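You operate a simulated robot arm through the tools that you are given. There is no shell and no other tool. Be economical: measure what you need, move in short steps, check, and stop when the job is done.

Carry out the task below with a simulated two-armed robot. There is one attempt and no reset: what you move stays moved.

## Task
Heat-seal the brown pouch at the time its film needs, then put it in the white box.
Fine: the chart on the sealer gives the time; one press, open at the green lamp, arm back open.

Only the result counts: the job must be done as asked and must still hold three seconds after the hand-in. Knocking over, shifting, dropping, spilling or breaking anything else fails it. Lids that push on must go on centred and level and be pressed home; caps that screw on are set level and turned clockwise until they are tight.

## Robot
Two 6-joint arms with two-finger parallel grippers on one trunk, on a base that drives. Base frame: it is fixed to the floor where the robot stands at the start and does not move with it; the origin is under the middle of the robot, x ahead of it, y to its left, z up. Readings come in m, rad, newtons and seconds.
The left shoulder is at the start at [0.05, 0.17, 1.26], the right one opposite. Each reaches about 1.092 m from its shoulder. Places, roughly: box [0.8, 1.1, 0.9]; dark pouch, green pouch, yellow pouch [0.75, 1.25, 1]; nest of the heat sealer [0.7, 0.2, 0.9]. Payload 1.57 kg a hand.
The TCP of each hand is the grasp point between the finger pads, 0.03 m short of the fingertips. In the tool frame z runs along the fingers and y along their closing line. Largest opening 0.08 m; finger width 0.017, thickness 0.012; the body of the gripper, 0.04 by 0.082 m, starts 0.08 m behind the TCP.
Orientation is told as [roll, pitch, yaw] about the base's x, y, z axes, in that order, counted from this pose: with the fingers straight down and closing along the base's y, the tool's x points along the base's -x, its y along +y and its z along -z.

## Interface
- The arms move only by the tool step_arm. It takes "left_motion", "right_motion" or both (then of equal length, played together; a hand with none holds still); each is a list of rows, each a list of 6 numbers: the shift along the base's x, y, z in m, then the turn, a rotation vector about the base's x, y, z in rad. In form: [[x, y, z, ax, ay, az], ...]. A call has 1 to 12 rows; each row is the pose to reach, as a shift and turn from the pose commanded when the call began. "left_hand" and "right_hand" are, for a hand that has rows, the opening, from 0 (shut) to 1 (fully open), set as the call begins (left out, the last holds). Each row takes 0.2 s and may step no farther than 0.05 m and 0.15 rad from the row before; otherwise, or with a gripper value out of range, the whole call is refused. A pose out of reach is approached as far as the arm can. The call stops where the force on the tool passes 40 N (or 10 N more than at its start, if that is more) or the arm is blocked; 0.2 s more then pass. The fingers move at their own pace (about 0.072 m/s each) and stop on an object; they squeeze with about 34 N. The grip force told is the motor's: it shows also when the fingers shut on nothing. Time passes only in rows, and 0.2 s behind the last, so rows that repeat a pose let the fingers close. It gives the time, the measured TCP pose, the force on the tool (base axes), the opening and the grip force at its end, in the units of the frame above (readings bear some noise), with the torque about the TCP (base axes, N m) and any sound that the robot's microphone picked up.
- Cameras (640 x 400 px; columns grow to the right, rows downward): "scene" is now at [0.0335, 0.0328, 1.8326]; the picture's right is [0.37, -0.93, 0.00], its down [-0.67, -0.27, -0.70] and it looks along [0.64, 0.26, -0.72] (base axes); focal length 251 px, centre (320, 200). "left" rides on the left gripper at [0.072, 0.007, -0.122] in its tool frame; the picture's right is [-0.09, 1.00, 0.00], its down [-0.84, -0.08, -0.54] and it looks along [-0.54, -0.05, 0.84] (tool axes); focal length 238 px, centre (320, 200). "right" rides on the right gripper at [0.072, -0.007, -0.122] in its tool frame; the picture's right is [0.09, 1.00, 0.00], its down [-0.84, 0.08, -0.54] and it looks along [-0.54, 0.05, 0.84] (tool axes); focal length 238 px, centre (320, 200). There is no depth. A picture from a camera that has moved, and an enlarged one, comes with that camera's place and axes in the base frame and with its lens.
- snapshot(camera): a new picture of that camera. The clock stands still meanwhile.
- lift_body(by): slides the trunk up (or, below 0, down) by that many m; the arms and the scene camera ride with it, the base frame stays. It gives what a move gives, with no picture.
- drive_base(legs): drives the robot by 1 to 6 legs, each [ahead, left, turn to the left] in m, m and rad, along the robot's own axes; the way and the turn of a leg run together, so that a leg with both is an arc; at most 1.5 m and 3.142 rad a leg. The arms and the cameras ride along, it lands a little off, and it stops where it bumps. It gives what a move gives.
- pan_tilt(pan, tilt): turns the head with the scene camera to pan (to the left, within 1.501 rad either way) and tilt (down, from -0.506 to 1.204), counted from straight ahead of the robot. It gives what a move gives.
- inspect(camera, box): a new picture of the part [left, top, right, bottom] of that camera's present view, enlarged. The clock stands still meanwhile.
- close_job(): hands the job in; it is judged then, once.

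Work in short steps. Places have to be worked out from the pictures, the camera data and where the tool is seen: move nearer, look again, correct. Check each grasp and each placing, and mend what went wrong. You have 120 turns and 100 pictures in all, those below and enlarged ones among them. Open the grippers and draw the arms clear of the work before you hand the job in, unless the task says otherwise; then end with one line.

The tools are called after "Call:" as name(argument=value, ...) on one line, values as JSON. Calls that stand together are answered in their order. step_arm: Moves the arms, as the interface text tells. Its arguments: {"type":"object","properties":{"left_motion":{"type":"array"},"left_hand":{"type":"number"},"right_motion":{"type":"array"},"right_hand":{"type":"number"}},"required":[]} The other tools are called the same way: lift_body (by) slides the trunk up or down; drive_base (legs) drives the base; pan_tilt (pan, tilt) turns the head that bears the scene camera; snapshot (camera) takes a picture; inspect (camera, box) takes an enlarged picture of a part of a camera's view; close_job () hands the job in.

At the start:

```text
clock: 0.0
left_ee_pos: [0.5596, 0.4865, 1.15]
left_orientation: [-0.001, -0.001, 0.0]
left_ft_force: [-0.1, -0.3, -0.2]
left_wrist_torque: [-0.01, 0.02, -0.04]
left_gripper_width: 0.0798
left_finger_force: 0.1
right_ee_pos: [0.641, -0.1356, 1.1502]
right_orientation: [-0.002, -0.001, -0.002]
right_ft_force: [0.2, 0.3, 0.0]
right_wrist_torque: [-0.02, -0.02, -0.01]
right_gripper_width: 0.0799
right_finger_force: 0.1
trunk travel left (down, up): [-0.875, 0.095]
robot x, y, heading: [-0.0002, -0.0027, 0.001]
head pan, tilt: [0.384, 0.803]
```

scene: 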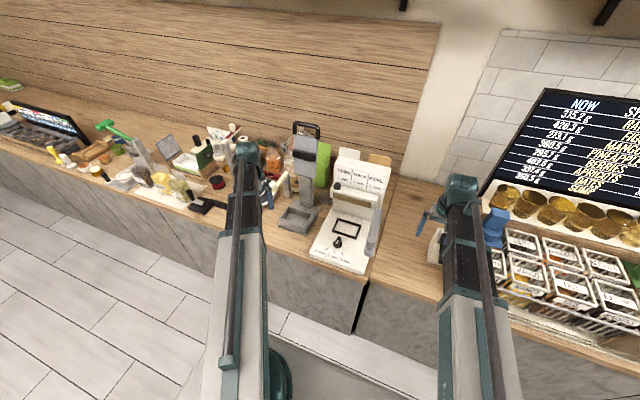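
right: 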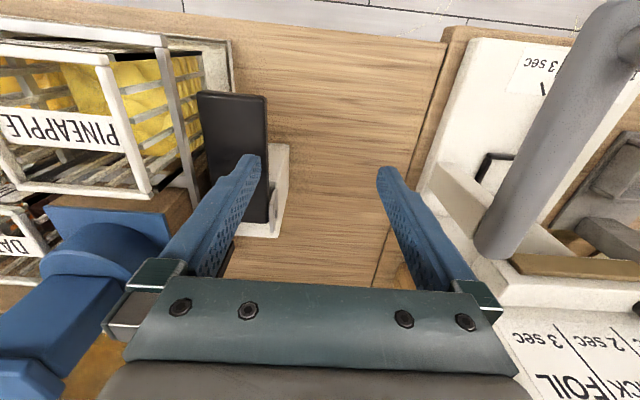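
left: 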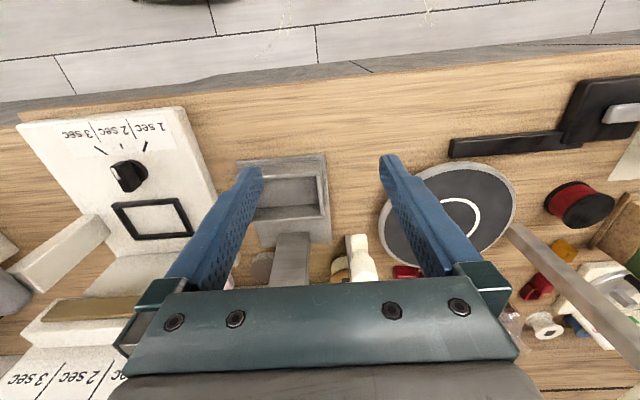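

The scene shows the sealer ahead and the pouches to the left. I enlarge the sealer and the pouch area.

Call:
inspect(camera="scene", box=[270, 110, 430, 290])

Call:
inspect(camera="scene", box=[80, 100, 280, 225])

Call:
inspect(camera="left", box=[0, 90, 250, 400])

```text
2.22 times, centred on (350, 200) of scene
camera zoom: at [0.0335, 0.0328, 1.8326], right [0.37, -0.93, 0.0], down [-0.67, -0.27, -0.7], along [0.64, 0.26, -0.72], focal length 557 px, centre (253, 200)
```

zoom: 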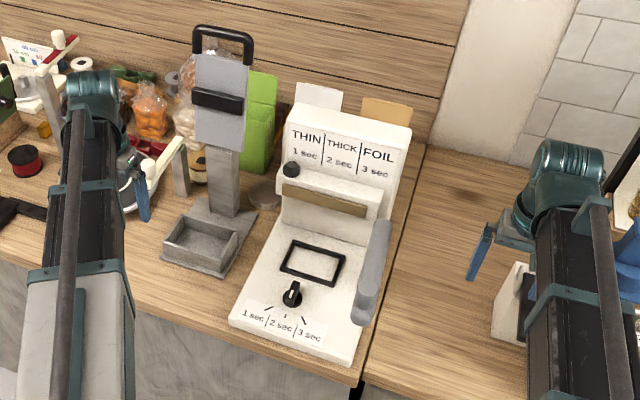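

```text
3.20 times, centred on (180, 162) of scene
camera zoom: at [0.0335, 0.0328, 1.8326], right [0.37, -0.93, 0.0], down [-0.67, -0.27, -0.7], along [0.64, 0.26, -0.72], focal length 802 px, centre (768, 320)
```

zoom: 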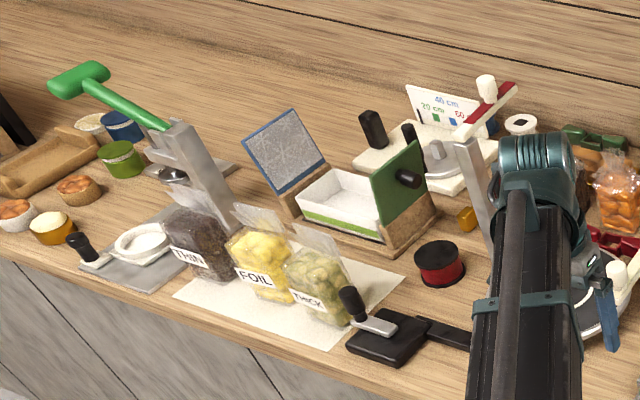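

```text
1.29 times, centred on (125, 245) of left
camera zoom: at [0.488, 0.4934, 1.2726], right [0.09, 1.0, 0.0], down [0.84, -0.08, 0.54], along [0.54, -0.05, -0.84], focal length 308 px, centre (572, 142)
```

zoom: 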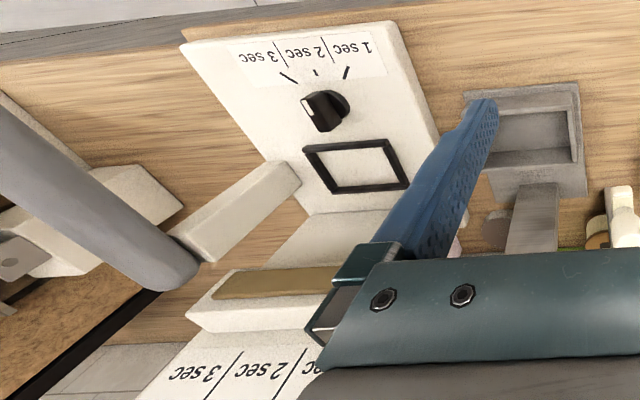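

Chart reads THIN 1 / THICK 2 / FOIL 3; the dark pouch seems labelled THIN. I zoom further to see the label and dial/arm mechanics.

Call:
inspect(camera="scene", box=[125, 160, 205, 210])

Call:
inspect(camera="scene", box=[320, 150, 384, 280])

Call:
step_arm(left_motion=[[-0.02, -0.04, 0.01, 0, 0, 0], [-0.04, -0.08, 0.02, 0, 0, 0], [-0.06, -0.12, 0.03, 0, 0, 0], [-0.08, -0.16, 0.04, 0, 0, 0], [-0.08, -0.2, 0.04, 0, 0, 0], [-0.08, -0.24, 0.04, 0, 0, 0]])

Call:
snapshot(camera="left")

```text
8.00 times, centred on (165, 185) of scene
camera zoom: at [0.0335, 0.0328, 1.8326], right [0.37, -0.93, 0.0], down [-0.67, -0.27, -0.7], along [0.64, 0.26, -0.72], focal length 2006 px, centre (1560, 320)
```

zoom: 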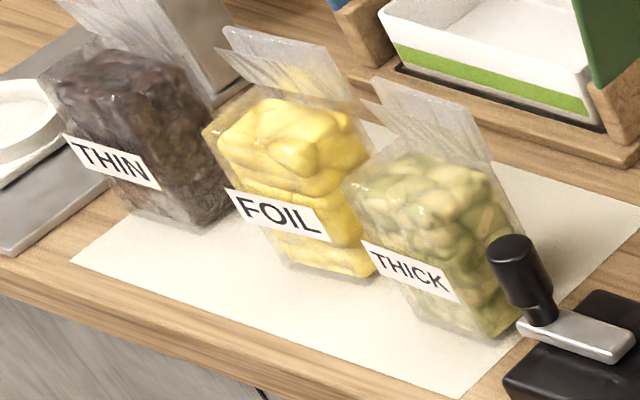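

```text
3.08 times, centred on (352, 215) of scene
camera zoom: at [0.0335, 0.0328, 1.8326], right [0.37, -0.93, 0.0], down [-0.67, -0.27, -0.7], along [0.64, 0.26, -0.72], focal length 772 px, centre (222, 154)
```

zoom: 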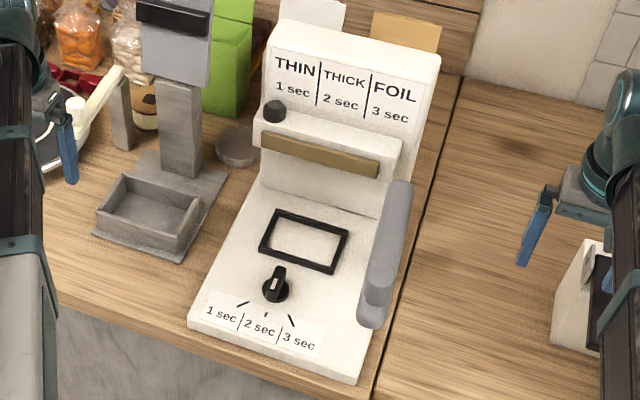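

```text
clock: 1.4
left_ee_pos: [0.4787, 0.2447, 1.1506]
left_orientation: [0.0, 0.0, -0.001]
left_ft_force: [0.3, 0.6, 0.9]
left_wrist_torque: [0.0, 0.02, 0.01]
left_gripper_width: 0.0798
left_finger_force: 0.1
left hand out of reach, approached as far as the arm can: row 1, 2, 3, 4, 5, 6
right_ee_pos: [0.6421, -0.1368, 1.1495]
right_orientation: [0.0, 0.002, 0.0]
right_ft_force: [-0.4, -0.2, -0.1]
right_wrist_torque: [0.0, -0.04, -0.01]
right_gripper_width: 0.0801
right_finger_force: 0.1
trunk travel left (down, up): [-0.875, 0.095]
robot x, y, heading: [-0.0004, -0.0005, -0.0]
head pan, tilt: [0.384, 0.803]
```

```text
91 pictures are left
camera left: at [0.4077, 0.2514, 1.2728], right [0.09, 1.0, 0.0], down [0.84, -0.08, 0.54], along [0.54, -0.05, -0.84], focal length 238 px, centre (320, 200)
```

left: 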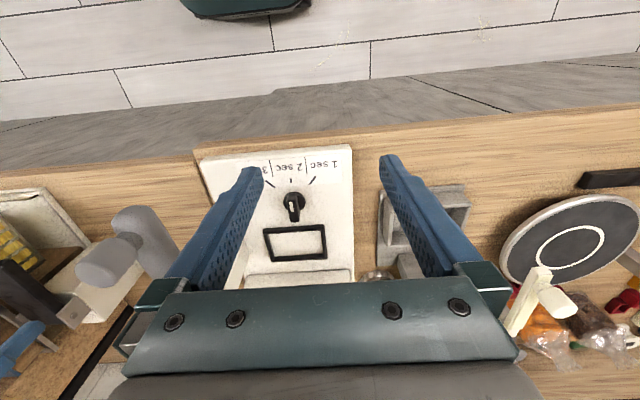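

The dial is now seen well; I enlarge it.

Call:
inspect(camera="left", box=[220, 140, 370, 234])

Call:
inspect(camera="right", box=[380, 0, 640, 400])

```text
4.26 times, centred on (295, 187) of left
camera zoom: at [0.4077, 0.2514, 1.2728], right [0.09, 1.0, 0.0], down [0.84, -0.08, 0.54], along [0.54, -0.05, -0.84], focal length 1014 px, centre (426, 255)
```

zoom: 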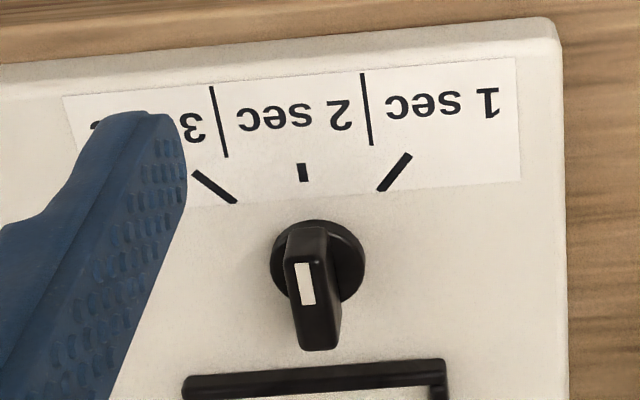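

```text
1.00 times, centred on (510, 200) of right (not enlarged: the box is as wide or as high as the picture)
camera zoom: at [0.5675, -0.1426, 1.2713], right [-0.09, 1.0, 0.0], down [0.84, 0.08, 0.54], along [0.54, 0.05, -0.84], focal length 238 px, centre (130, 200)
```

zoom: 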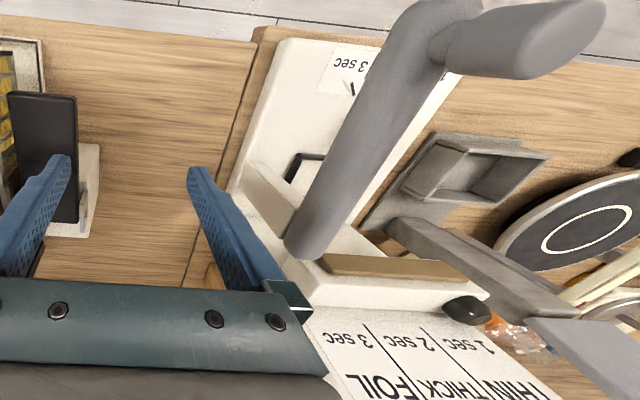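

The knob's white mark points about at 2 sec; dial centre near (0.627, 0.187). I bring the left hand above it, pads closing along y, and look.

Call:
step_arm(left_motion=[[0.04, -0.015, -0.01, 0, 0, 0], [0.08, -0.03, -0.02, 0, 0, 0], [0.12, -0.045, -0.03, 0, 0, 0], [0.146, -0.058, -0.04, 0, 0, 0], [0.146, -0.058, -0.08, 0, 0, 0]])

Call:
snapshot(camera="left")

Call:
inspect(camera="right", box=[420, 0, 640, 200])

```text
clock: 2.6
left_ee_pos: [0.6241, 0.189, 1.1501]
left_orientation: [0.0, 0.001, -0.002]
left_ft_force: [-0.1, 0.0, -0.4]
left_wrist_torque: [-0.01, 0.02, 0.02]
left_gripper_width: 0.08
left_finger_force: 0.1
left hand out of reach, approached as far as the arm can: row 1, 2, 3, 4, 5
right_ee_pos: [0.6416, -0.1358, 1.1495]
right_orientation: [0.0, 0.001, 0.0]
right_ft_force: [-0.4, -1.1, -0.5]
right_wrist_torque: [0.03, -0.01, 0.01]
right_gripper_width: 0.0798
right_finger_force: 0.1
trunk travel left (down, up): [-0.875, 0.095]
robot x, y, heading: [0.002, -0.0026, 0.003]
head pan, tilt: [0.384, 0.803]
```

```text
88 pictures are left
camera left: at [0.5524, 0.1949, 1.2726], right [0.09, 1.0, 0.0], down [0.84, -0.08, 0.54], along [0.54, -0.05, -0.84], focal length 238 px, centre (320, 200)
```

left: 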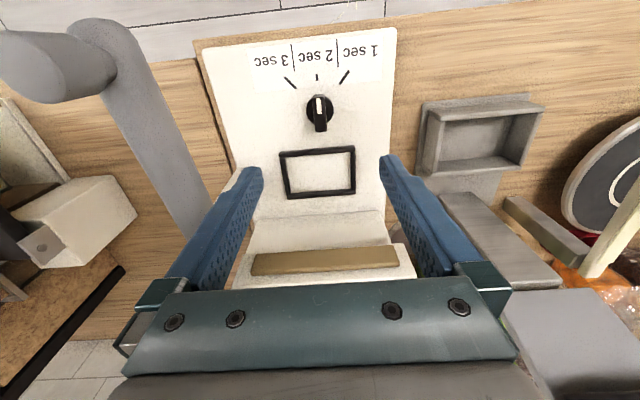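

```text
2.00 times, centred on (530, 100) of right
camera zoom: at [0.5676, -0.1422, 1.2713], right [-0.09, 1.0, 0.0], down [0.84, 0.08, 0.54], along [0.54, 0.05, -0.84], focal length 477 px, centre (-100, 400)
```

zoom: 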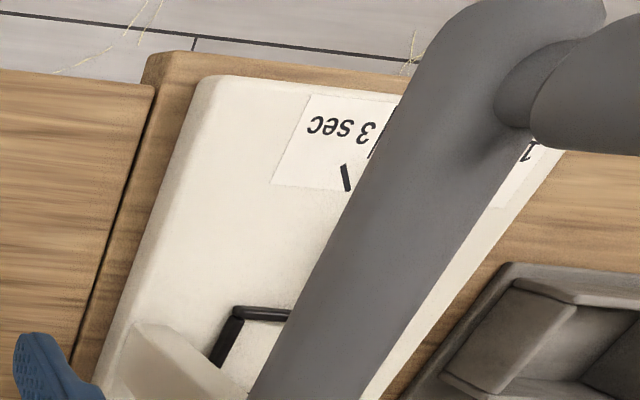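

Height didn't change as expected; I test a plain descent, with the dial at about x 0.585 + correction (dial appears behind TCP in the picture because it is lower).

Call:
step_arm(left_motion=[[0, 0, -0.03, 0, 0, 0], [0, 0, -0.06, 0, 0, 0]])

```text
clock: 3.2
left_ee_pos: [0.6253, 0.1881, 1.1492]
left_orientation: [-0.001, -0.001, 0.0]
left_ft_force: [-0.5, 0.2, -0.1]
left_wrist_torque: [0.0, -0.01, 0.0]
left_gripper_width: 0.08
left_finger_force: 0.0
left hand out of reach, approached as far as the arm can: row 1, 2
right_ee_pos: [0.6405, -0.1353, 1.1493]
right_orientation: [-0.001, 0.0, -0.002]
right_ft_force: [-0.7, 0.0, 0.2]
right_wrist_torque: [0.02, -0.03, 0.01]
right_gripper_width: 0.0798
right_finger_force: 0.0
trunk travel left (down, up): [-0.875, 0.095]
robot x, y, heading: [0.0039, 0.0007, 0.005]
head pan, tilt: [0.384, 0.803]
```

Vertical motion is not available here; I test whether it's the arm design (right hand too) and use the trunk for height.

Call:
step_arm(right_motion=[[0, 0, 0.02, 0, 0, 0], [0, 0, 0.02, 0, 0.1, 0]])

Call:
lift_body(by=-0.05)

```text
clock: 3.8
left_ee_pos: [0.6254, 0.1883, 1.1503]
left_orientation: [0.0, 0.0, 0.0]
left_ft_force: [0.8, -0.4, -0.4]
left_wrist_torque: [0.0, 0.01, -0.02]
left_gripper_width: 0.08
left_finger_force: 0.0
right_ee_pos: [0.6413, -0.1355, 1.1505]
right_orientation: [-0.001, 0.102, 0.0]
right_ft_force: [0.4, 0.3, 0.2]
right_wrist_torque: [-0.02, 0.01, 0.0]
right_gripper_width: 0.08
right_finger_force: 0.1
right hand out of reach, approached as far as the arm can: row 1, 2
trunk travel left (down, up): [-0.875, 0.095]
robot x, y, heading: [-0.0021, 0.0004, 0.005]
head pan, tilt: [0.384, 0.803]
```

```text
clock: 4.7
left_ee_pos: [0.6242, 0.1889, 1.1009]
left_orientation: [0.0, -0.001, 0.0]
left_ft_force: [-0.4, -0.3, -0.9]
left_wrist_torque: [-0.01, 0.0, 0.02]
left_gripper_width: 0.0802
left_finger_force: 0.1
right_ee_pos: [0.6409, -0.1368, 1.1008]
right_orientation: [0.001, 0.099, -0.001]
right_ft_force: [-0.7, 0.7, -0.5]
right_wrist_torque: [0.0, -0.02, 0.0]
right_gripper_width: 0.0799
right_finger_force: 0.0
trunk travel left (down, up): [-0.825, 0.145]
robot x, y, heading: [-0.002, -0.0008, 0.0]
head pan, tilt: [0.384, 0.803]
```

Height of the hands is set by the trunk (SCARA-like). I look at the arm links now before lowering, to see clearances.

Call:
snapshot(camera="scene")

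Call:
snapshot(camera="left")

```text
86 pictures are left
camera scene: at [0.0332, 0.0327, 1.7826], right [0.37, -0.93, 0.0], down [-0.67, -0.27, -0.7], along [0.64, 0.26, -0.72], focal length 251 px, centre (320, 200)
```

scene: 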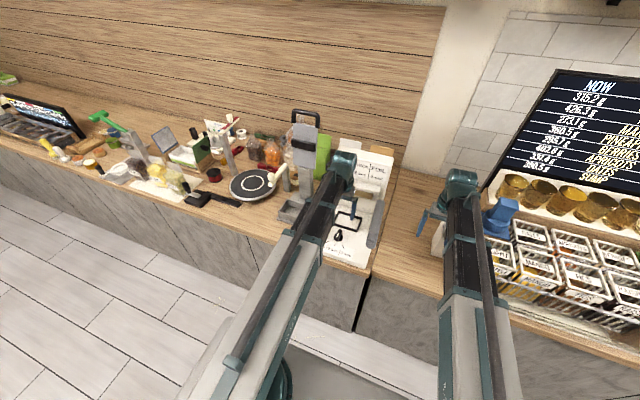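

```text
85 pictures are left
camera left: at [0.5521, 0.1951, 1.2227], right [0.09, 1.0, 0.0], down [0.84, -0.08, 0.54], along [0.54, -0.05, -0.84], focal length 238 px, centre (320, 200)
```

left: 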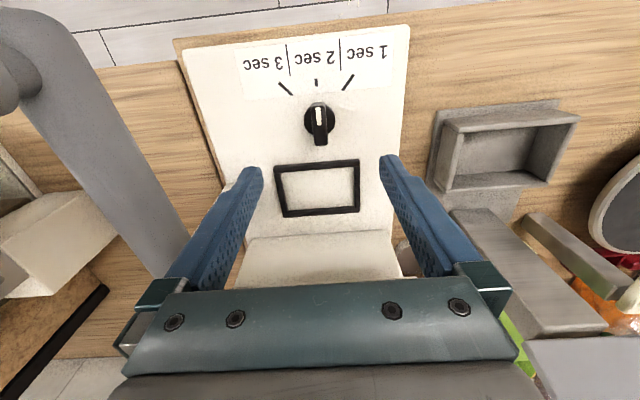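

Dial is at about (0.625, 0.188), right under the left hand. I retract the right hand off the counter and undo its tilt before lowering.

Call:
step_arm(right_motion=[[-0.05, 0, 0, 0, -0.1, 0], [-0.1, -0.01, 0, 0, -0.1, 0], [-0.15, -0.03, 0, 0, -0.1, 0], [-0.2, -0.05, 0, 0, -0.1, 0], [-0.25, -0.07, 0, 0, -0.1, 0]])

Call:
lift_body(by=-0.07)

Call:
snapshot(camera="left")

Call:
snapshot(camera="right")

```text
refused: row 2 steps farther than a row can; nothing moved
```

```text
clock: 5.4
left_ee_pos: [0.6239, 0.1885, 1.0598]
left_orientation: [-0.001, 0.0, -0.001]
left_ft_force: [0.2, -0.4, 1.0]
left_wrist_torque: [0.03, 0.03, 0.02]
left_gripper_width: 0.08
left_finger_force: 0.0
right_ee_pos: [0.6388, -0.1368, 1.0603]
right_orientation: [-0.017, 0.1, -0.001]
right_ft_force: [-1.1, 4.3, 46.6]
right_wrist_torque: [-2.09, -0.17, -0.03]
right_gripper_width: 0.0764
right_finger_force: 0.0
trunk travel left (down, up): [-0.783, 0.187]
robot x, y, heading: [0.0015, 0.0021, 0.0]
head pan, tilt: [0.384, 0.803]
stopped: the force on the tool passed its limit at 61 N (the readings are from after the stop); the commanded pose is now the measured one
```

```text
84 pictures are left
camera left: at [0.5515, 0.1962, 1.1816], right [0.09, 1.0, 0.0], down [0.84, -0.08, 0.54], along [0.54, -0.05, -0.84], focal length 238 px, centre (320, 200)
```

left: 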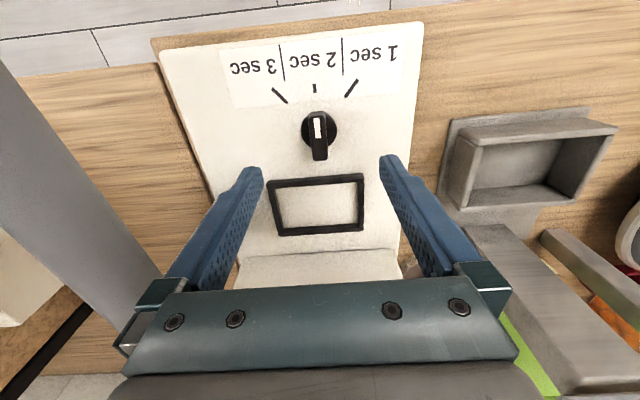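

```text
83 pictures are left
camera right: at [0.5796, -0.1419, 1.1883], right [-0.09, 1.0, -0.01], down [0.89, 0.08, 0.46], along [0.45, 0.04, -0.89], focal length 238 px, centre (320, 200)
```

right: 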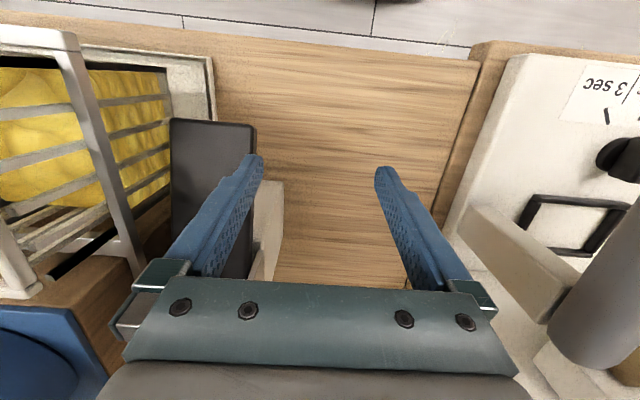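

The refused move left the right hand touching the dark device; I raise straight up and check it stayed put.

Call:
lift_body(by=0.04)

```text
clock: 6.2
left_ee_pos: [0.6258, 0.1886, 1.0974]
left_orientation: [0.0, -0.001, -0.001]
left_ft_force: [0.1, -0.6, 0.5]
left_wrist_torque: [0.0, 0.01, 0.0]
left_gripper_width: 0.0799
left_finger_force: 0.0
right_ee_pos: [0.6438, -0.137, 1.0985]
right_orientation: [-0.012, 0.098, 0.0]
right_ft_force: [-0.3, 0.2, 0.9]
right_wrist_torque: [-0.03, 0.01, -0.01]
right_gripper_width: 0.0797
right_finger_force: 0.1
trunk travel left (down, up): [-0.823, 0.147]
robot x, y, heading: [0.001, -0.0003, 0.002]
head pan, tilt: [0.384, 0.803]
```

Free again. Now I retract the right hand in smaller steps.

Call:
step_arm(right_motion=[[-0.045, 0, 0, 0, -0.1, 0], [-0.09, -0.01, 0, 0, -0.1, 0], [-0.135, -0.03, 0, 0, -0.1, 0], [-0.18, -0.05, 0, 0, -0.1, 0], [-0.225, -0.07, 0, 0, -0.1, 0], [-0.27, -0.08, 0, 0, -0.1, 0]])

Call:
snapshot(camera="right")

```text
clock: 7.7
left_ee_pos: [0.6255, 0.1881, 1.0978]
left_orientation: [0.0, 0.0, 0.0]
left_ft_force: [0.1, 0.0, -0.4]
left_wrist_torque: [-0.01, 0.01, -0.01]
left_gripper_width: 0.0801
left_finger_force: 0.1
right_ee_pos: [0.4563, -0.2243, 1.098]
right_orientation: [-0.012, -0.002, -0.001]
right_ft_force: [-0.4, 0.8, 0.1]
right_wrist_torque: [-0.01, 0.02, -0.01]
right_gripper_width: 0.08
right_finger_force: 0.0
right hand out of reach, approached as far as the arm can: row 5, 6
trunk travel left (down, up): [-0.823, 0.147]
robot x, y, heading: [0.0016, -0.0018, 0.005]
head pan, tilt: [0.384, 0.803]
```

```text
82 pictures are left
camera right: at [0.3817, -0.2287, 1.2193], right [-0.09, 1.0, -0.01], down [0.84, 0.08, 0.54], along [0.54, 0.04, -0.84], focal length 238 px, centre (320, 200)
```

right: 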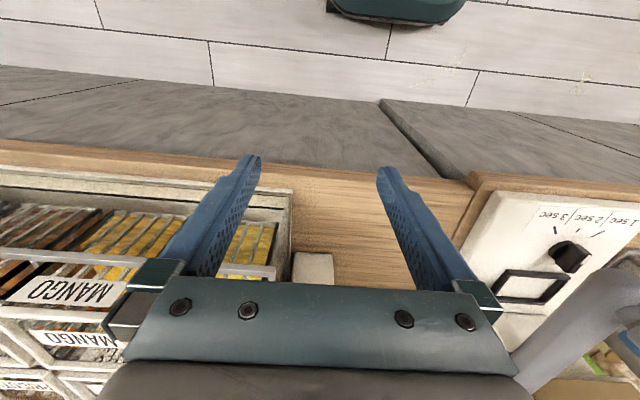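

Right hand is clear of the counter. I lower to about 1.03 and check the dial alignment.

Call:
lift_body(by=-0.07)

Call:
inspect(camera="left", box=[220, 80, 420, 240])

Call:
inspect(camera="scene", box=[390, 180, 450, 280])

Call:
inspect(camera="right", box=[480, 140, 640, 320])

```text
clock: 8.7
left_ee_pos: [0.6258, 0.1891, 1.0279]
left_orientation: [0.0, 0.001, -0.001]
left_ft_force: [0.4, 0.2, -0.1]
left_wrist_torque: [0.0, -0.02, -0.01]
left_gripper_width: 0.08
left_finger_force: 0.1
right_ee_pos: [0.4548, -0.2238, 1.0279]
right_orientation: [-0.013, -0.002, 0.001]
right_ft_force: [-0.1, 0.6, -0.7]
right_wrist_torque: [0.01, 0.03, -0.02]
right_gripper_width: 0.0797
right_finger_force: 0.0
trunk travel left (down, up): [-0.753, 0.217]
robot x, y, heading: [-0.0022, -0.0018, -0.001]
head pan, tilt: [0.384, 0.803]
```

```text
2.50 times, centred on (320, 160) of left
camera zoom: at [0.5529, 0.1949, 1.1507], right [0.09, 1.0, 0.0], down [0.84, -0.08, 0.54], along [0.54, -0.05, -0.84], focal length 596 px, centre (320, 300)
```

zoom: 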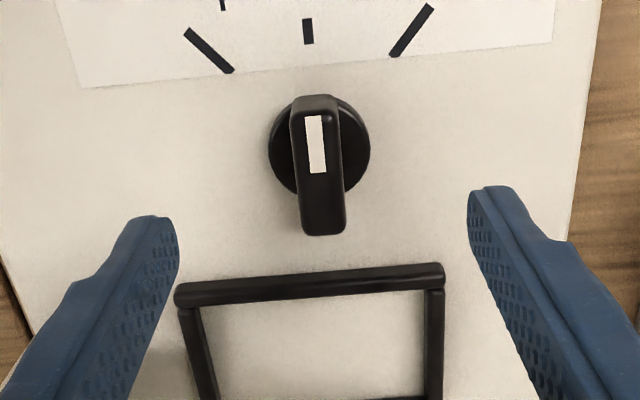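

```text
4.00 times, centred on (420, 230) of scene
camera zoom: at [0.0336, 0.0327, 1.7106], right [0.37, -0.93, 0.0], down [-0.67, -0.27, -0.7], along [0.64, 0.26, -0.72], focal length 1003 px, centre (-80, 80)
```

zoom: 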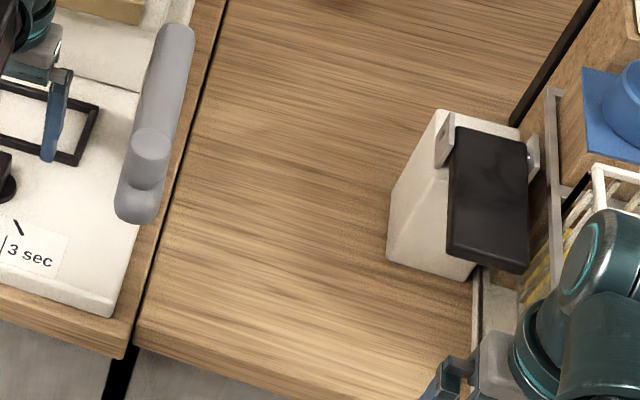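

```text
2.22 times, centred on (560, 230) of right
camera zoom: at [0.3819, -0.2285, 1.1493], right [-0.09, 1.0, -0.01], down [0.84, 0.08, 0.54], along [0.54, 0.04, -0.84], focal length 530 px, centre (-213, 133)
```

zoom: 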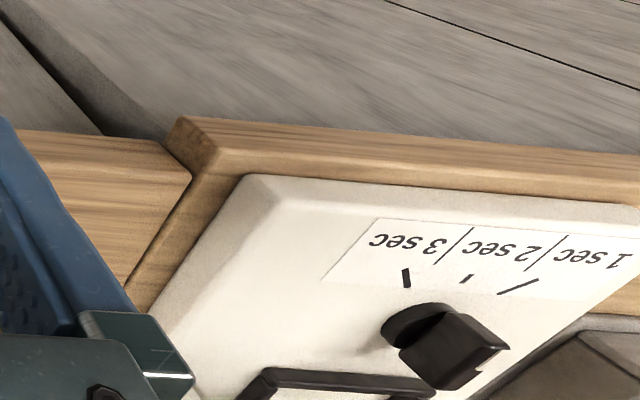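

Knob bar lies along x, centred about (0.621, 0.189), top near z 0.958. I lower the open hand around it to TCP ~0.975.

Call:
lift_body(by=-0.053)

Call:
step_arm(left_motion=[[-0.005, 0, 0, 0, 0, 0], [-0.005, 0, 0, 0, 0, 0]], left_hand=0.4)

Call:
snapshot(camera="left")

```text
clock: 9.7
left_ee_pos: [0.6258, 0.1871, 0.9749]
left_orientation: [0.0, -0.003, 0.001]
left_ft_force: [-0.7, 0.3, 0.7]
left_wrist_torque: [-0.05, -0.02, 0.0]
left_gripper_width: 0.08
left_finger_force: 0.0
right_ee_pos: [0.4555, -0.2235, 0.9755]
right_orientation: [-0.015, -0.003, 0.001]
right_ft_force: [0.2, 0.2, -0.2]
right_wrist_torque: [-0.01, 0.02, 0.01]
right_gripper_width: 0.0803
right_finger_force: 0.0
trunk travel left (down, up): [-0.7, 0.27]
robot x, y, heading: [-0.0014, -0.0031, 0.001]
head pan, tilt: [0.384, 0.803]
```

```text
clock: 10.3
left_ee_pos: [0.6205, 0.1879, 0.9752]
left_orientation: [-0.001, -0.001, 0.003]
left_ft_force: [0.3, -0.4, 0.0]
left_wrist_torque: [-0.01, 0.02, 0.0]
left_gripper_width: 0.0321
left_finger_force: 0.0
right_ee_pos: [0.4556, -0.2231, 0.9749]
right_orientation: [-0.014, -0.002, 0.0]
right_ft_force: [0.3, 0.2, 0.3]
right_wrist_torque: [-0.04, -0.02, -0.02]
right_gripper_width: 0.0799
right_finger_force: 0.1
trunk travel left (down, up): [-0.7, 0.27]
robot x, y, heading: [-0.0004, 0.0009, 0.0]
head pan, tilt: [0.384, 0.803]
```

```text
78 pictures are left
camera left: at [0.5484, 0.1949, 1.0976], right [0.09, 1.0, 0.0], down [0.84, -0.08, 0.54], along [0.54, -0.05, -0.84], focal length 238 px, centre (320, 200)
```

left: 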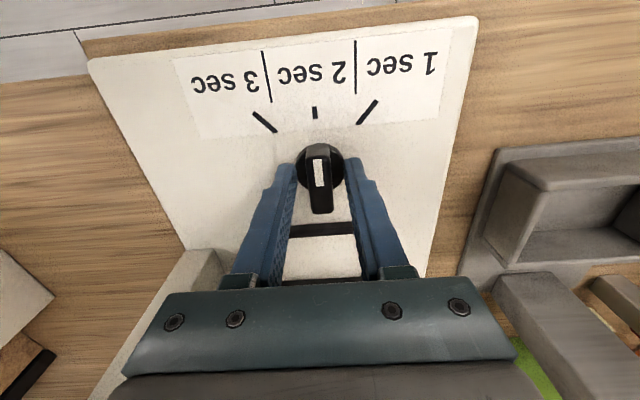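

Fingers straddle the knob. I centre by +3 mm in x and close on it.

Call:
step_arm(left_motion=[[0.003, 0, 0, 0, 0, 0], [0.003, 0, 0, 0, 0, 0], [0.003, 0, 0, 0, 0, 0]], left_hand=0.0)

```text
clock: 11.1
left_ee_pos: [0.6214, 0.1881, 0.9757]
left_orientation: [0.001, 0.002, -0.003]
left_ft_force: [-13.3, -2.2, -10.8]
left_wrist_torque: [-0.01, 0.61, 0.01]
left_gripper_width: 0.016
left_finger_force: 31.1
right_ee_pos: [0.4552, -0.2234, 0.9744]
right_orientation: [-0.012, -0.001, -0.001]
right_ft_force: [0.3, 0.1, 0.2]
right_wrist_torque: [-0.02, -0.03, 0.0]
right_gripper_width: 0.0804
right_finger_force: 0.0
trunk travel left (down, up): [-0.7, 0.27]
robot x, y, heading: [0.0009, -0.0014, -0.0]
head pan, tilt: [0.384, 0.803]
```

Gripped (16 mm). Turn clockwise 45° (−z) in steps toward the 1 sec tick.

Call:
step_arm(left_motion=[[0, 0, 0, 0, 0, -0.13], [0, 0, 0, 0, 0, -0.26], [0, 0, 0, 0, 0, -0.39], [0, 0, 0, 0, 0, -0.52], [0, 0, 0, 0, 0, -0.65], [0, 0, 0, 0, 0, -0.785], [0, 0, 0, 0, 0, -0.785]])

Call:
snapshot(camera="left")

```text
clock: 12.7
left_ee_pos: [0.6233, 0.1906, 0.9762]
left_orientation: [0.002, 0.0, -0.787]
left_ft_force: [-9.2, 16.5, -2.9]
left_wrist_torque: [0.71, 0.84, 0.02]
left_gripper_width: 0.016
left_finger_force: 31.6
right_ee_pos: [0.4554, -0.2225, 0.9753]
right_orientation: [-0.014, -0.002, 0.001]
right_ft_force: [0.4, -1.0, -0.5]
right_wrist_torque: [0.0, -0.02, -0.05]
right_gripper_width: 0.0799
right_finger_force: 0.3
trunk travel left (down, up): [-0.7, 0.27]
robot x, y, heading: [-0.0, 0.0016, 0.002]
head pan, tilt: [0.384, 0.803]
```

```text
77 pictures are left
camera left: at [0.5765, 0.2463, 1.0977], right [0.77, 0.64, 0.0], down [0.54, -0.65, 0.54], along [0.35, -0.42, -0.84], focal length 238 px, centre (320, 200)
```

left: 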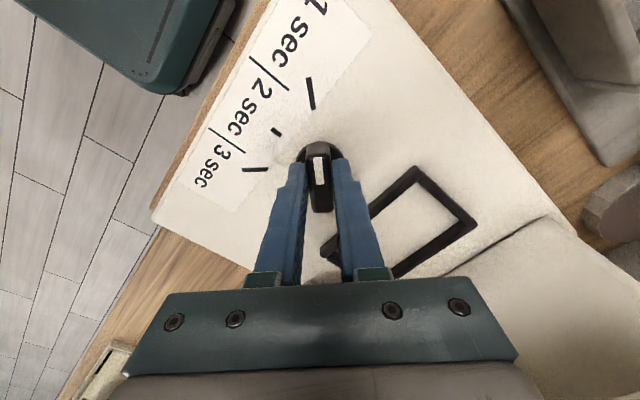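

Pointer lines up with the 1 sec tick. I open the hand and lift away.

Call:
step_arm(left_motion=[[0, 0, 0, 0, 0, 0], [0, 0, 0, 0, 0, 0], [0, 0, 0, 0, 0, 0]], left_hand=1.0)

Call:
lift_body(by=0.08)

Call:
inspect(camera="left", box=[220, 40, 420, 220])

```text
clock: 13.5
left_ee_pos: [0.6233, 0.1873, 0.9749]
left_orientation: [0.0, -0.001, -0.785]
left_ft_force: [-0.7, -0.6, -0.1]
left_wrist_torque: [-0.01, 0.0, -0.01]
left_gripper_width: 0.08
left_finger_force: 0.2
right_ee_pos: [0.4552, -0.2222, 0.9746]
right_orientation: [-0.012, -0.003, -0.002]
right_ft_force: [-0.3, 0.5, 0.8]
right_wrist_torque: [-0.01, -0.02, 0.01]
right_gripper_width: 0.0799
right_finger_force: 0.1
trunk travel left (down, up): [-0.7, 0.27]
robot x, y, heading: [0.0008, -0.0025, 0.004]
head pan, tilt: [0.384, 0.803]
```

```text
clock: 14.6
left_ee_pos: [0.6232, 0.1872, 1.0548]
left_orientation: [0.0, 0.0, -0.786]
left_ft_force: [0.1, 0.6, 0.8]
left_wrist_torque: [0.0, -0.02, 0.02]
left_gripper_width: 0.0802
left_finger_force: 0.2
right_ee_pos: [0.4557, -0.2236, 1.0549]
right_orientation: [-0.011, 0.0, 0.0]
right_ft_force: [0.1, 0.7, -0.8]
right_wrist_torque: [-0.02, 0.02, 0.0]
right_gripper_width: 0.0801
right_finger_force: 0.1
trunk travel left (down, up): [-0.78, 0.19]
robot x, y, heading: [0.0003, -0.0034, 0.002]
head pan, tilt: [0.384, 0.803]
```

```text
2.22 times, centred on (320, 130) of left
camera zoom: at [0.577, 0.2439, 1.1775], right [0.77, 0.64, 0.0], down [0.54, -0.65, 0.54], along [0.35, -0.42, -0.84], focal length 530 px, centre (320, 356)
```

zoom: 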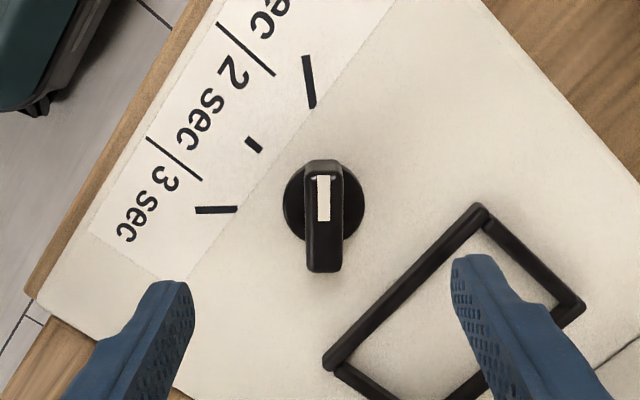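

Dial is set at 1 sec. Nest frame measures x 0.683–0.761, y 0.125–0.231. Now I raise, retract the left hand, and turn it to close along x (needed for the pouch).

Call:
step_arm(left_motion=[[-0.03, 0.01, 0, 0, 0, -0.13], [-0.06, 0.03, 0, 0, 0, -0.26], [-0.09, 0.05, 0, 0, 0, -0.39], [-0.12, 0.07, 0, 0, 0, -0.52], [-0.15, 0.08, 0, 0, 0, -0.65], [-0.16, 0.09, 0, 0, 0, -0.785]])

Call:
lift_body(by=0.15)

Call:
snapshot(camera="scene")

```text
clock: 16.0
left_ee_pos: [0.4624, 0.2773, 1.0547]
left_orientation: [0.001, -0.001, -1.572]
left_ft_force: [0.2, 0.6, 0.8]
left_wrist_torque: [-0.03, -0.03, 0.03]
left_gripper_width: 0.0801
left_finger_force: 0.0
right_ee_pos: [0.4554, -0.2224, 1.0548]
right_orientation: [-0.013, -0.003, 0.0]
right_ft_force: [-0.4, 0.4, -0.7]
right_wrist_torque: [-0.03, -0.02, 0.0]
right_gripper_width: 0.0799
right_finger_force: 0.0
trunk travel left (down, up): [-0.78, 0.19]
robot x, y, heading: [0.0012, -0.0007, -0.003]
head pan, tilt: [0.384, 0.803]
```

```text
clock: 17.8
left_ee_pos: [0.4625, 0.278, 1.2046]
left_orientation: [0.0, 0.002, -1.571]
left_ft_force: [0.2, 0.0, 1.0]
left_wrist_torque: [0.0, 0.02, -0.03]
left_gripper_width: 0.0802
left_finger_force: 0.1
right_ee_pos: [0.456, -0.2233, 1.2054]
right_orientation: [-0.012, -0.003, -0.001]
right_ft_force: [-0.4, -1.1, -0.1]
right_wrist_torque: [0.01, 0.0, 0.0]
right_gripper_width: 0.0801
right_finger_force: 0.1
trunk travel left (down, up): [-0.93, 0.04]
robot x, y, heading: [-0.0022, 0.0019, 0.001]
head pan, tilt: [0.384, 0.803]
```

```text
75 pictures are left
camera scene: at [0.0339, 0.0327, 1.8875], right [0.37, -0.93, 0.0], down [-0.67, -0.27, -0.7], along [0.64, 0.26, -0.72], focal length 251 px, centre (320, 200)
```

scene: 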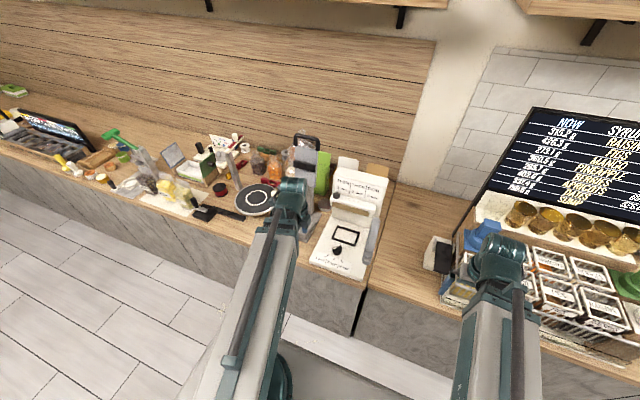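

Path is clear; I drive back 6 cm and left 1.0 m.

Call:
drive_base(legs=[[-0.06, 0, 0], [0, 1.0, 0]])

Call:
pan_tilt(pan=0.2, tilt=0.85)

Call:
snapshot(camera="scene")

Call:
snapshot(camera="left")

```text
clock: 23.6
left_ee_pos: [0.4132, 1.2861, 1.2038]
left_orientation: [0.0, -0.002, -1.586]
left_ft_force: [0.0, -0.5, -0.2]
left_wrist_torque: [0.02, -0.01, 0.01]
left_gripper_width: 0.0802
left_finger_force: 0.0
right_ee_pos: [0.3984, 0.7839, 1.2045]
right_orientation: [-0.012, -0.002, -0.015]
right_ft_force: [0.2, 0.2, -0.2]
right_wrist_torque: [0.0, 0.02, 0.0]
right_gripper_width: 0.0801
right_finger_force: 0.0
trunk travel left (down, up): [-0.93, 0.04]
robot x, y, heading: [-0.0565, 1.014, -0.019]
head pan, tilt: [0.384, 0.803]
```

```text
clock: 24.3
left_ee_pos: [0.4139, 1.2847, 1.204]
left_orientation: [0.001, 0.001, -1.586]
left_ft_force: [0.4, -0.4, -0.5]
left_wrist_torque: [0.0, -0.03, 0.0]
left_gripper_width: 0.0798
left_finger_force: 0.1
right_ee_pos: [0.3994, 0.7841, 1.205]
right_orientation: [-0.013, -0.003, -0.017]
right_ft_force: [-0.8, 0.7, 0.2]
right_wrist_torque: [0.0, 0.0, -0.02]
right_gripper_width: 0.08
right_finger_force: 0.1
trunk travel left (down, up): [-0.93, 0.04]
robot x, y, heading: [-0.0571, 1.0134, -0.014]
head pan, tilt: [0.201, 0.85]
```

```text
74 pictures are left
camera scene: at [-0.0178, 1.0312, 1.8838], right [0.19, -0.98, 0.0], down [-0.74, -0.14, -0.66], along [0.65, 0.12, -0.75], focal length 251 px, centre (320, 200)
```

scene: 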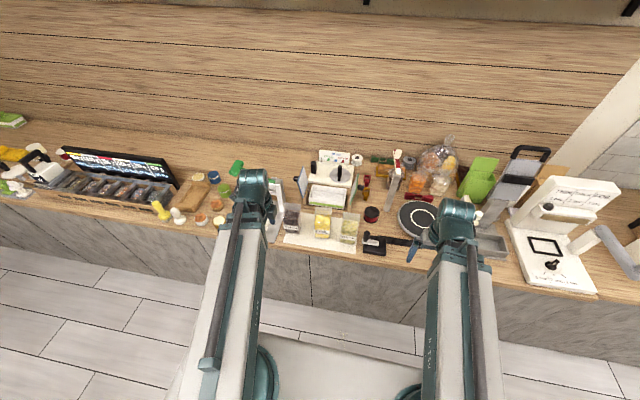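

```text
73 pictures are left
camera left: at [0.4206, 1.3565, 1.3276], right [0.99, -0.11, 0.0], down [-0.09, -0.84, 0.54], along [-0.06, -0.54, -0.84], focal length 238 px, centre (320, 200)
```

left: 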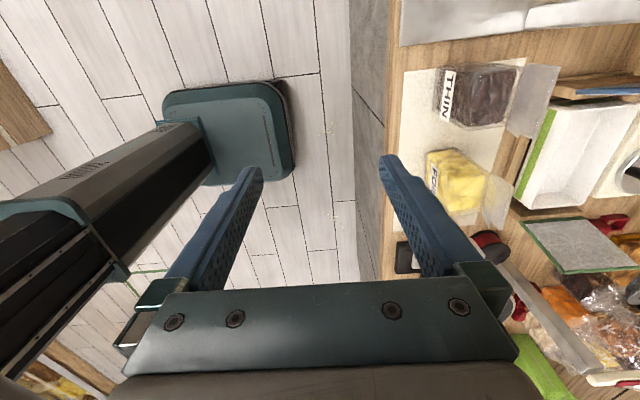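

I can see the dark THIN pouch near (0.63, 1.275). I move the left hand over it (still high) for a closer look.

Call:
step_arm(left_motion=[[0.05, 0, 0, 0, 0, 0], [0.1, 0, 0, 0, 0, 0], [0.15, 0, 0, 0, 0, 0], [0.2, -0.005, 0, 0, 0, 0], [0.215, -0.01, 0, 0, 0, 0.015]])

Call:
snapshot(camera="left")

Call:
inspect(camera="scene", box=[220, 140, 380, 260])

```text
refused: row 4 steps farther than a row can; nothing moved
```

```text
72 pictures are left
camera left: at [0.4206, 1.3565, 1.3276], right [0.99, -0.11, 0.0], down [-0.09, -0.84, 0.54], along [-0.06, -0.54, -0.84], focal length 238 px, centre (320, 200)
```

left: 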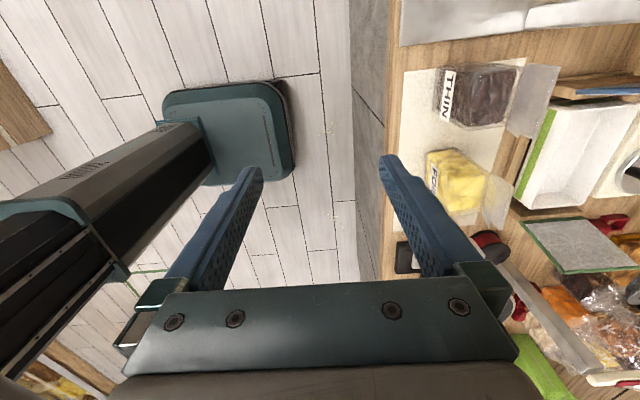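

```text
3.33 times, centred on (300, 200) of scene
camera zoom: at [-0.0178, 1.0312, 1.8838], right [0.19, -0.98, 0.0], down [-0.74, -0.14, -0.66], along [0.65, 0.12, -0.75], focal length 836 px, centre (387, 200)
```

zoom: 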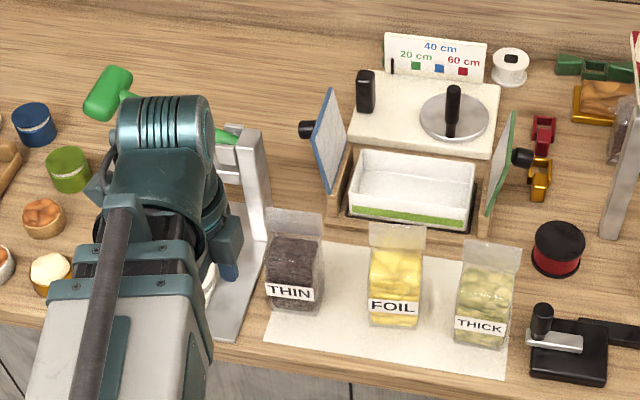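

I redo the approach with legal steps.

Call:
step_arm(left_motion=[[0.045, 0, 0, 0, 0, 0], [0.09, 0, 0, 0, 0, 0], [0.135, 0, 0, 0, 0, 0], [0.18, -0.005, 0, 0, 0, 0], [0.215, -0.01, 0, 0, 0, 0.015]])

Call:
snapshot(camera="left")

```text
clock: 25.5
left_ee_pos: [0.6302, 1.2741, 1.2051]
left_orientation: [0.0, 0.0, -1.571]
left_ft_force: [1.0, 0.1, 0.0]
left_wrist_torque: [-0.01, 0.02, 0.0]
left_gripper_width: 0.0799
left_finger_force: 0.0
left hand out of reach, approached as far as the arm can: row 3
right_ee_pos: [0.3996, 0.7842, 1.2044]
right_orientation: [-0.012, 0.001, -0.015]
right_ft_force: [-0.8, 0.1, 0.9]
right_wrist_torque: [0.01, -0.01, 0.0]
right_gripper_width: 0.0801
right_finger_force: 0.1
trunk travel left (down, up): [-0.93, 0.04]
robot x, y, heading: [-0.052, 1.0137, -0.019]
head pan, tilt: [0.201, 0.85]
```

```text
70 pictures are left
camera left: at [0.6359, 1.3473, 1.3272], right [1.0, -0.09, 0.0], down [-0.08, -0.84, 0.54], along [-0.05, -0.54, -0.84], focal length 238 px, centre (320, 200)
```

left: 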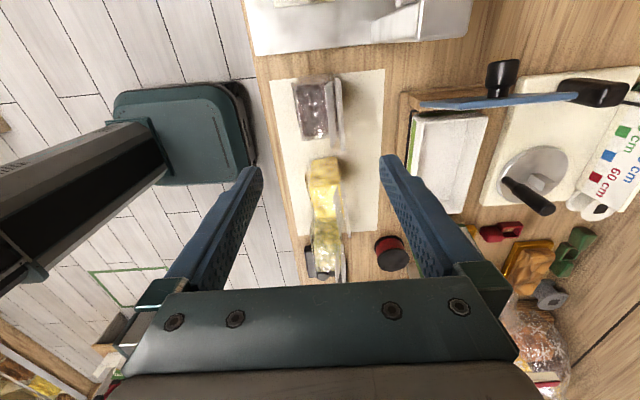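

Call:
inspect(camera="left", box=[260, 60, 390, 160])

```text
4.00 times, centred on (325, 110) of left
camera zoom: at [0.6359, 1.3473, 1.3272], right [1.0, -0.09, 0.0], down [-0.08, -0.84, 0.54], along [-0.05, -0.54, -0.84], focal length 953 px, centre (300, 560)
```

zoom: 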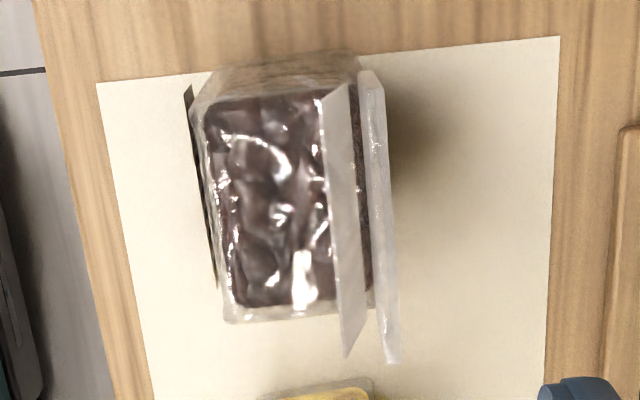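

Films stand at the pouch's rear (x+) edge; bulk is ~5 cm thick (x), ~6.5–7 cm wide (y). Gripping across the width (closing along y) avoids the sealer strip later, so I turn the hand back to yaw 0 above the pouch.

Call:
step_arm(left_motion=[[0, 0, 0, 0, 0, 0.14], [0, 0, 0, 0, 0, 0.28], [0, 0, 0, 0, 0, 0.42], [0, 0, 0, 0, 0, 0.56], [0, 0, 0, 0, 0, 0.7], [0, 0, 0, 0, 0, 0.84], [0, 0, 0, 0, 0, 0.98], [0, 0, 0, 0, 0, 1.12], [0, 0, 0, 0, 0, 1.26], [0, 0, 0, 0, 0, 1.4], [-0.005, 0.003, 0, 0, 0, 1.54], [-0.005, 0.003, 0, 0, 0, 1.571]])

Call:
snapshot(camera="left")

```text
clock: 28.1
left_ee_pos: [0.6237, 1.2783, 1.2051]
left_orientation: [0.0, 0.002, 0.001]
left_ft_force: [0.2, -0.2, -0.5]
left_wrist_torque: [0.01, 0.02, 0.02]
left_gripper_width: 0.0801
left_finger_force: 0.1
right_ee_pos: [0.3984, 0.7841, 1.2038]
right_orientation: [-0.012, -0.003, -0.017]
right_ft_force: [0.2, -0.1, 0.4]
right_wrist_torque: [0.0, -0.03, 0.01]
right_gripper_width: 0.0799
right_finger_force: 0.0
trunk travel left (down, up): [-0.93, 0.04]
robot x, y, heading: [-0.052, 1.0123, -0.011]
head pan, tilt: [0.201, 0.85]
```

```text
68 pictures are left
camera left: at [0.5509, 1.2842, 1.3275], right [0.09, 1.0, 0.0], down [0.84, -0.08, 0.54], along [0.54, -0.05, -0.84], focal length 238 px, centre (320, 200)
```

left: 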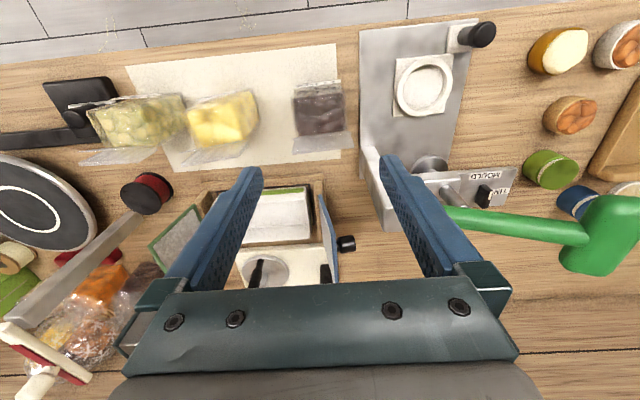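

Pouch is centred under the hand; the press post is ≥6 cm beyond. I lower 8 cm and re-look.

Call:
lift_body(by=-0.08)

Call:
snapshot(camera="left")

Call:
inspect(camera="scene", box=[200, 140, 380, 260])

```text
clock: 29.3
left_ee_pos: [0.6232, 1.277, 1.1248]
left_orientation: [0.001, 0.001, -0.002]
left_ft_force: [0.1, 0.0, 0.3]
left_wrist_torque: [-0.01, 0.0, 0.02]
left_gripper_width: 0.0803
left_finger_force: 0.0
right_ee_pos: [0.3991, 0.7835, 1.1241]
right_orientation: [-0.012, -0.002, -0.016]
right_ft_force: [0.3, -1.0, -0.2]
right_wrist_torque: [-0.04, 0.02, 0.01]
right_gripper_width: 0.08
right_finger_force: 0.1
trunk travel left (down, up): [-0.85, 0.12]
robot x, y, heading: [-0.0521, 1.0146, -0.017]
head pan, tilt: [0.201, 0.85]
```

```text
67 pictures are left
camera left: at [0.5507, 1.2844, 1.2477], right [0.09, 1.0, 0.0], down [0.84, -0.08, 0.54], along [0.54, -0.05, -0.84], focal length 238 px, centre (320, 200)
```

left: 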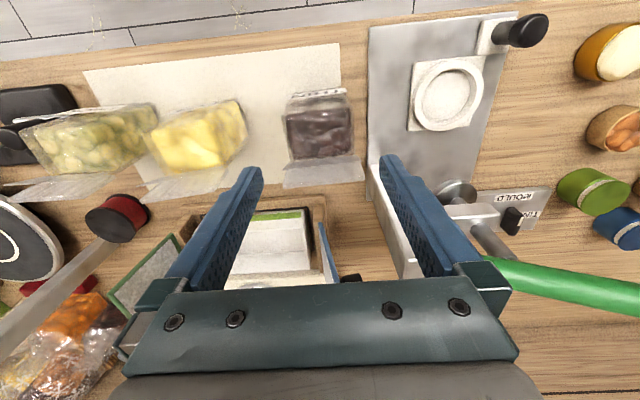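

```text
3.33 times, centred on (290, 200) of scene
camera zoom: at [-0.0179, 1.0312, 1.8038], right [0.18, -0.98, 0.0], down [-0.74, -0.14, -0.66], along [0.65, 0.12, -0.75], focal length 836 px, centre (420, 200)
```

zoom: 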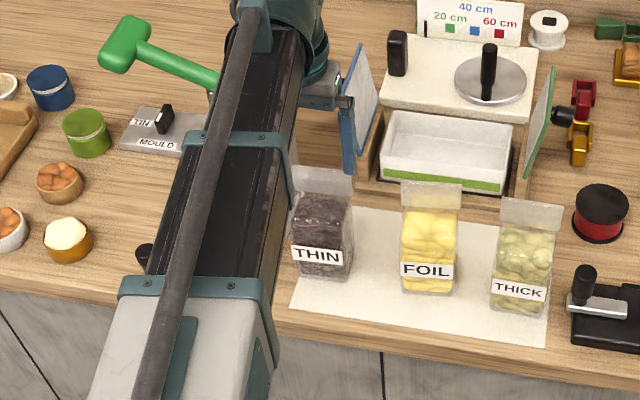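

Triangulating: bulk centre ≈ (0.623, 1.277), top ≈1.02, width ≈66 mm. The hand is centred; I lower so tips reach z≈1.02 and check the clearance.

Call:
lift_body(by=-0.07)

Call:
snapshot(camera="left")

```text
clock: 30.4
left_ee_pos: [0.6234, 1.2774, 1.0549]
left_orientation: [0.001, 0.001, 0.001]
left_ft_force: [-0.8, -0.1, 0.2]
left_wrist_torque: [0.0, 0.01, -0.02]
left_gripper_width: 0.0798
left_finger_force: 0.1
right_ee_pos: [0.3976, 0.784, 1.0543]
right_orientation: [-0.013, -0.001, -0.016]
right_ft_force: [0.7, 0.1, 0.6]
right_wrist_torque: [0.03, 0.0, 0.0]
right_gripper_width: 0.0797
right_finger_force: 0.1
trunk travel left (down, up): [-0.78, 0.19]
robot x, y, heading: [-0.0568, 1.0139, -0.015]
head pan, tilt: [0.201, 0.85]
```

```text
65 pictures are left
camera left: at [0.5507, 1.2844, 1.1777], right [0.09, 1.0, 0.0], down [0.84, -0.08, 0.54], along [0.54, -0.05, -0.84], focal length 238 px, centre (320, 200)
```

left: 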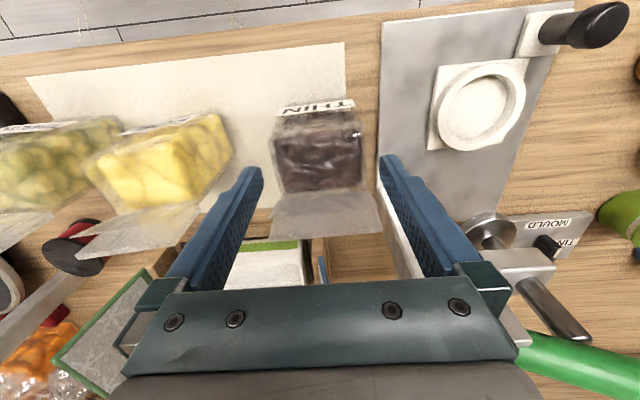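

Centred between the fingers. I lower to TCP ≈0.985 and close.

Call:
lift_body(by=-0.07)

Call:
snapshot(camera="left")

```text
clock: 31.5
left_ee_pos: [0.6231, 1.278, 0.983]
left_orientation: [0.0, 0.001, 0.001]
left_ft_force: [-0.3, 0.3, 0.9]
left_wrist_torque: [0.02, 0.03, 0.03]
left_gripper_width: 0.0801
left_finger_force: 0.1
right_ee_pos: [0.3983, 0.783, 0.9853]
right_orientation: [-0.012, -0.003, -0.015]
right_ft_force: [0.3, 0.1, -0.7]
right_wrist_torque: [0.03, 0.0, -0.02]
right_gripper_width: 0.0799
right_finger_force: 0.0
trunk travel left (down, up): [-0.71, 0.26]
robot x, y, heading: [-0.0539, 1.0165, -0.018]
head pan, tilt: [0.201, 0.85]
```

```text
64 pictures are left
camera left: at [0.5507, 1.2844, 1.1077], right [0.09, 1.0, 0.0], down [0.84, -0.08, 0.54], along [0.54, -0.05, -0.84], focal length 238 px, centre (320, 200)
```

left: 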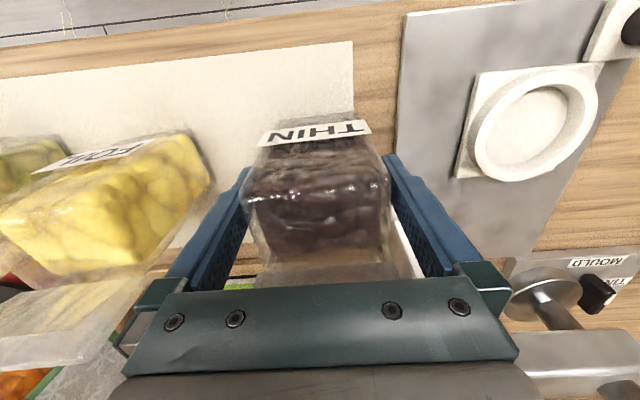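

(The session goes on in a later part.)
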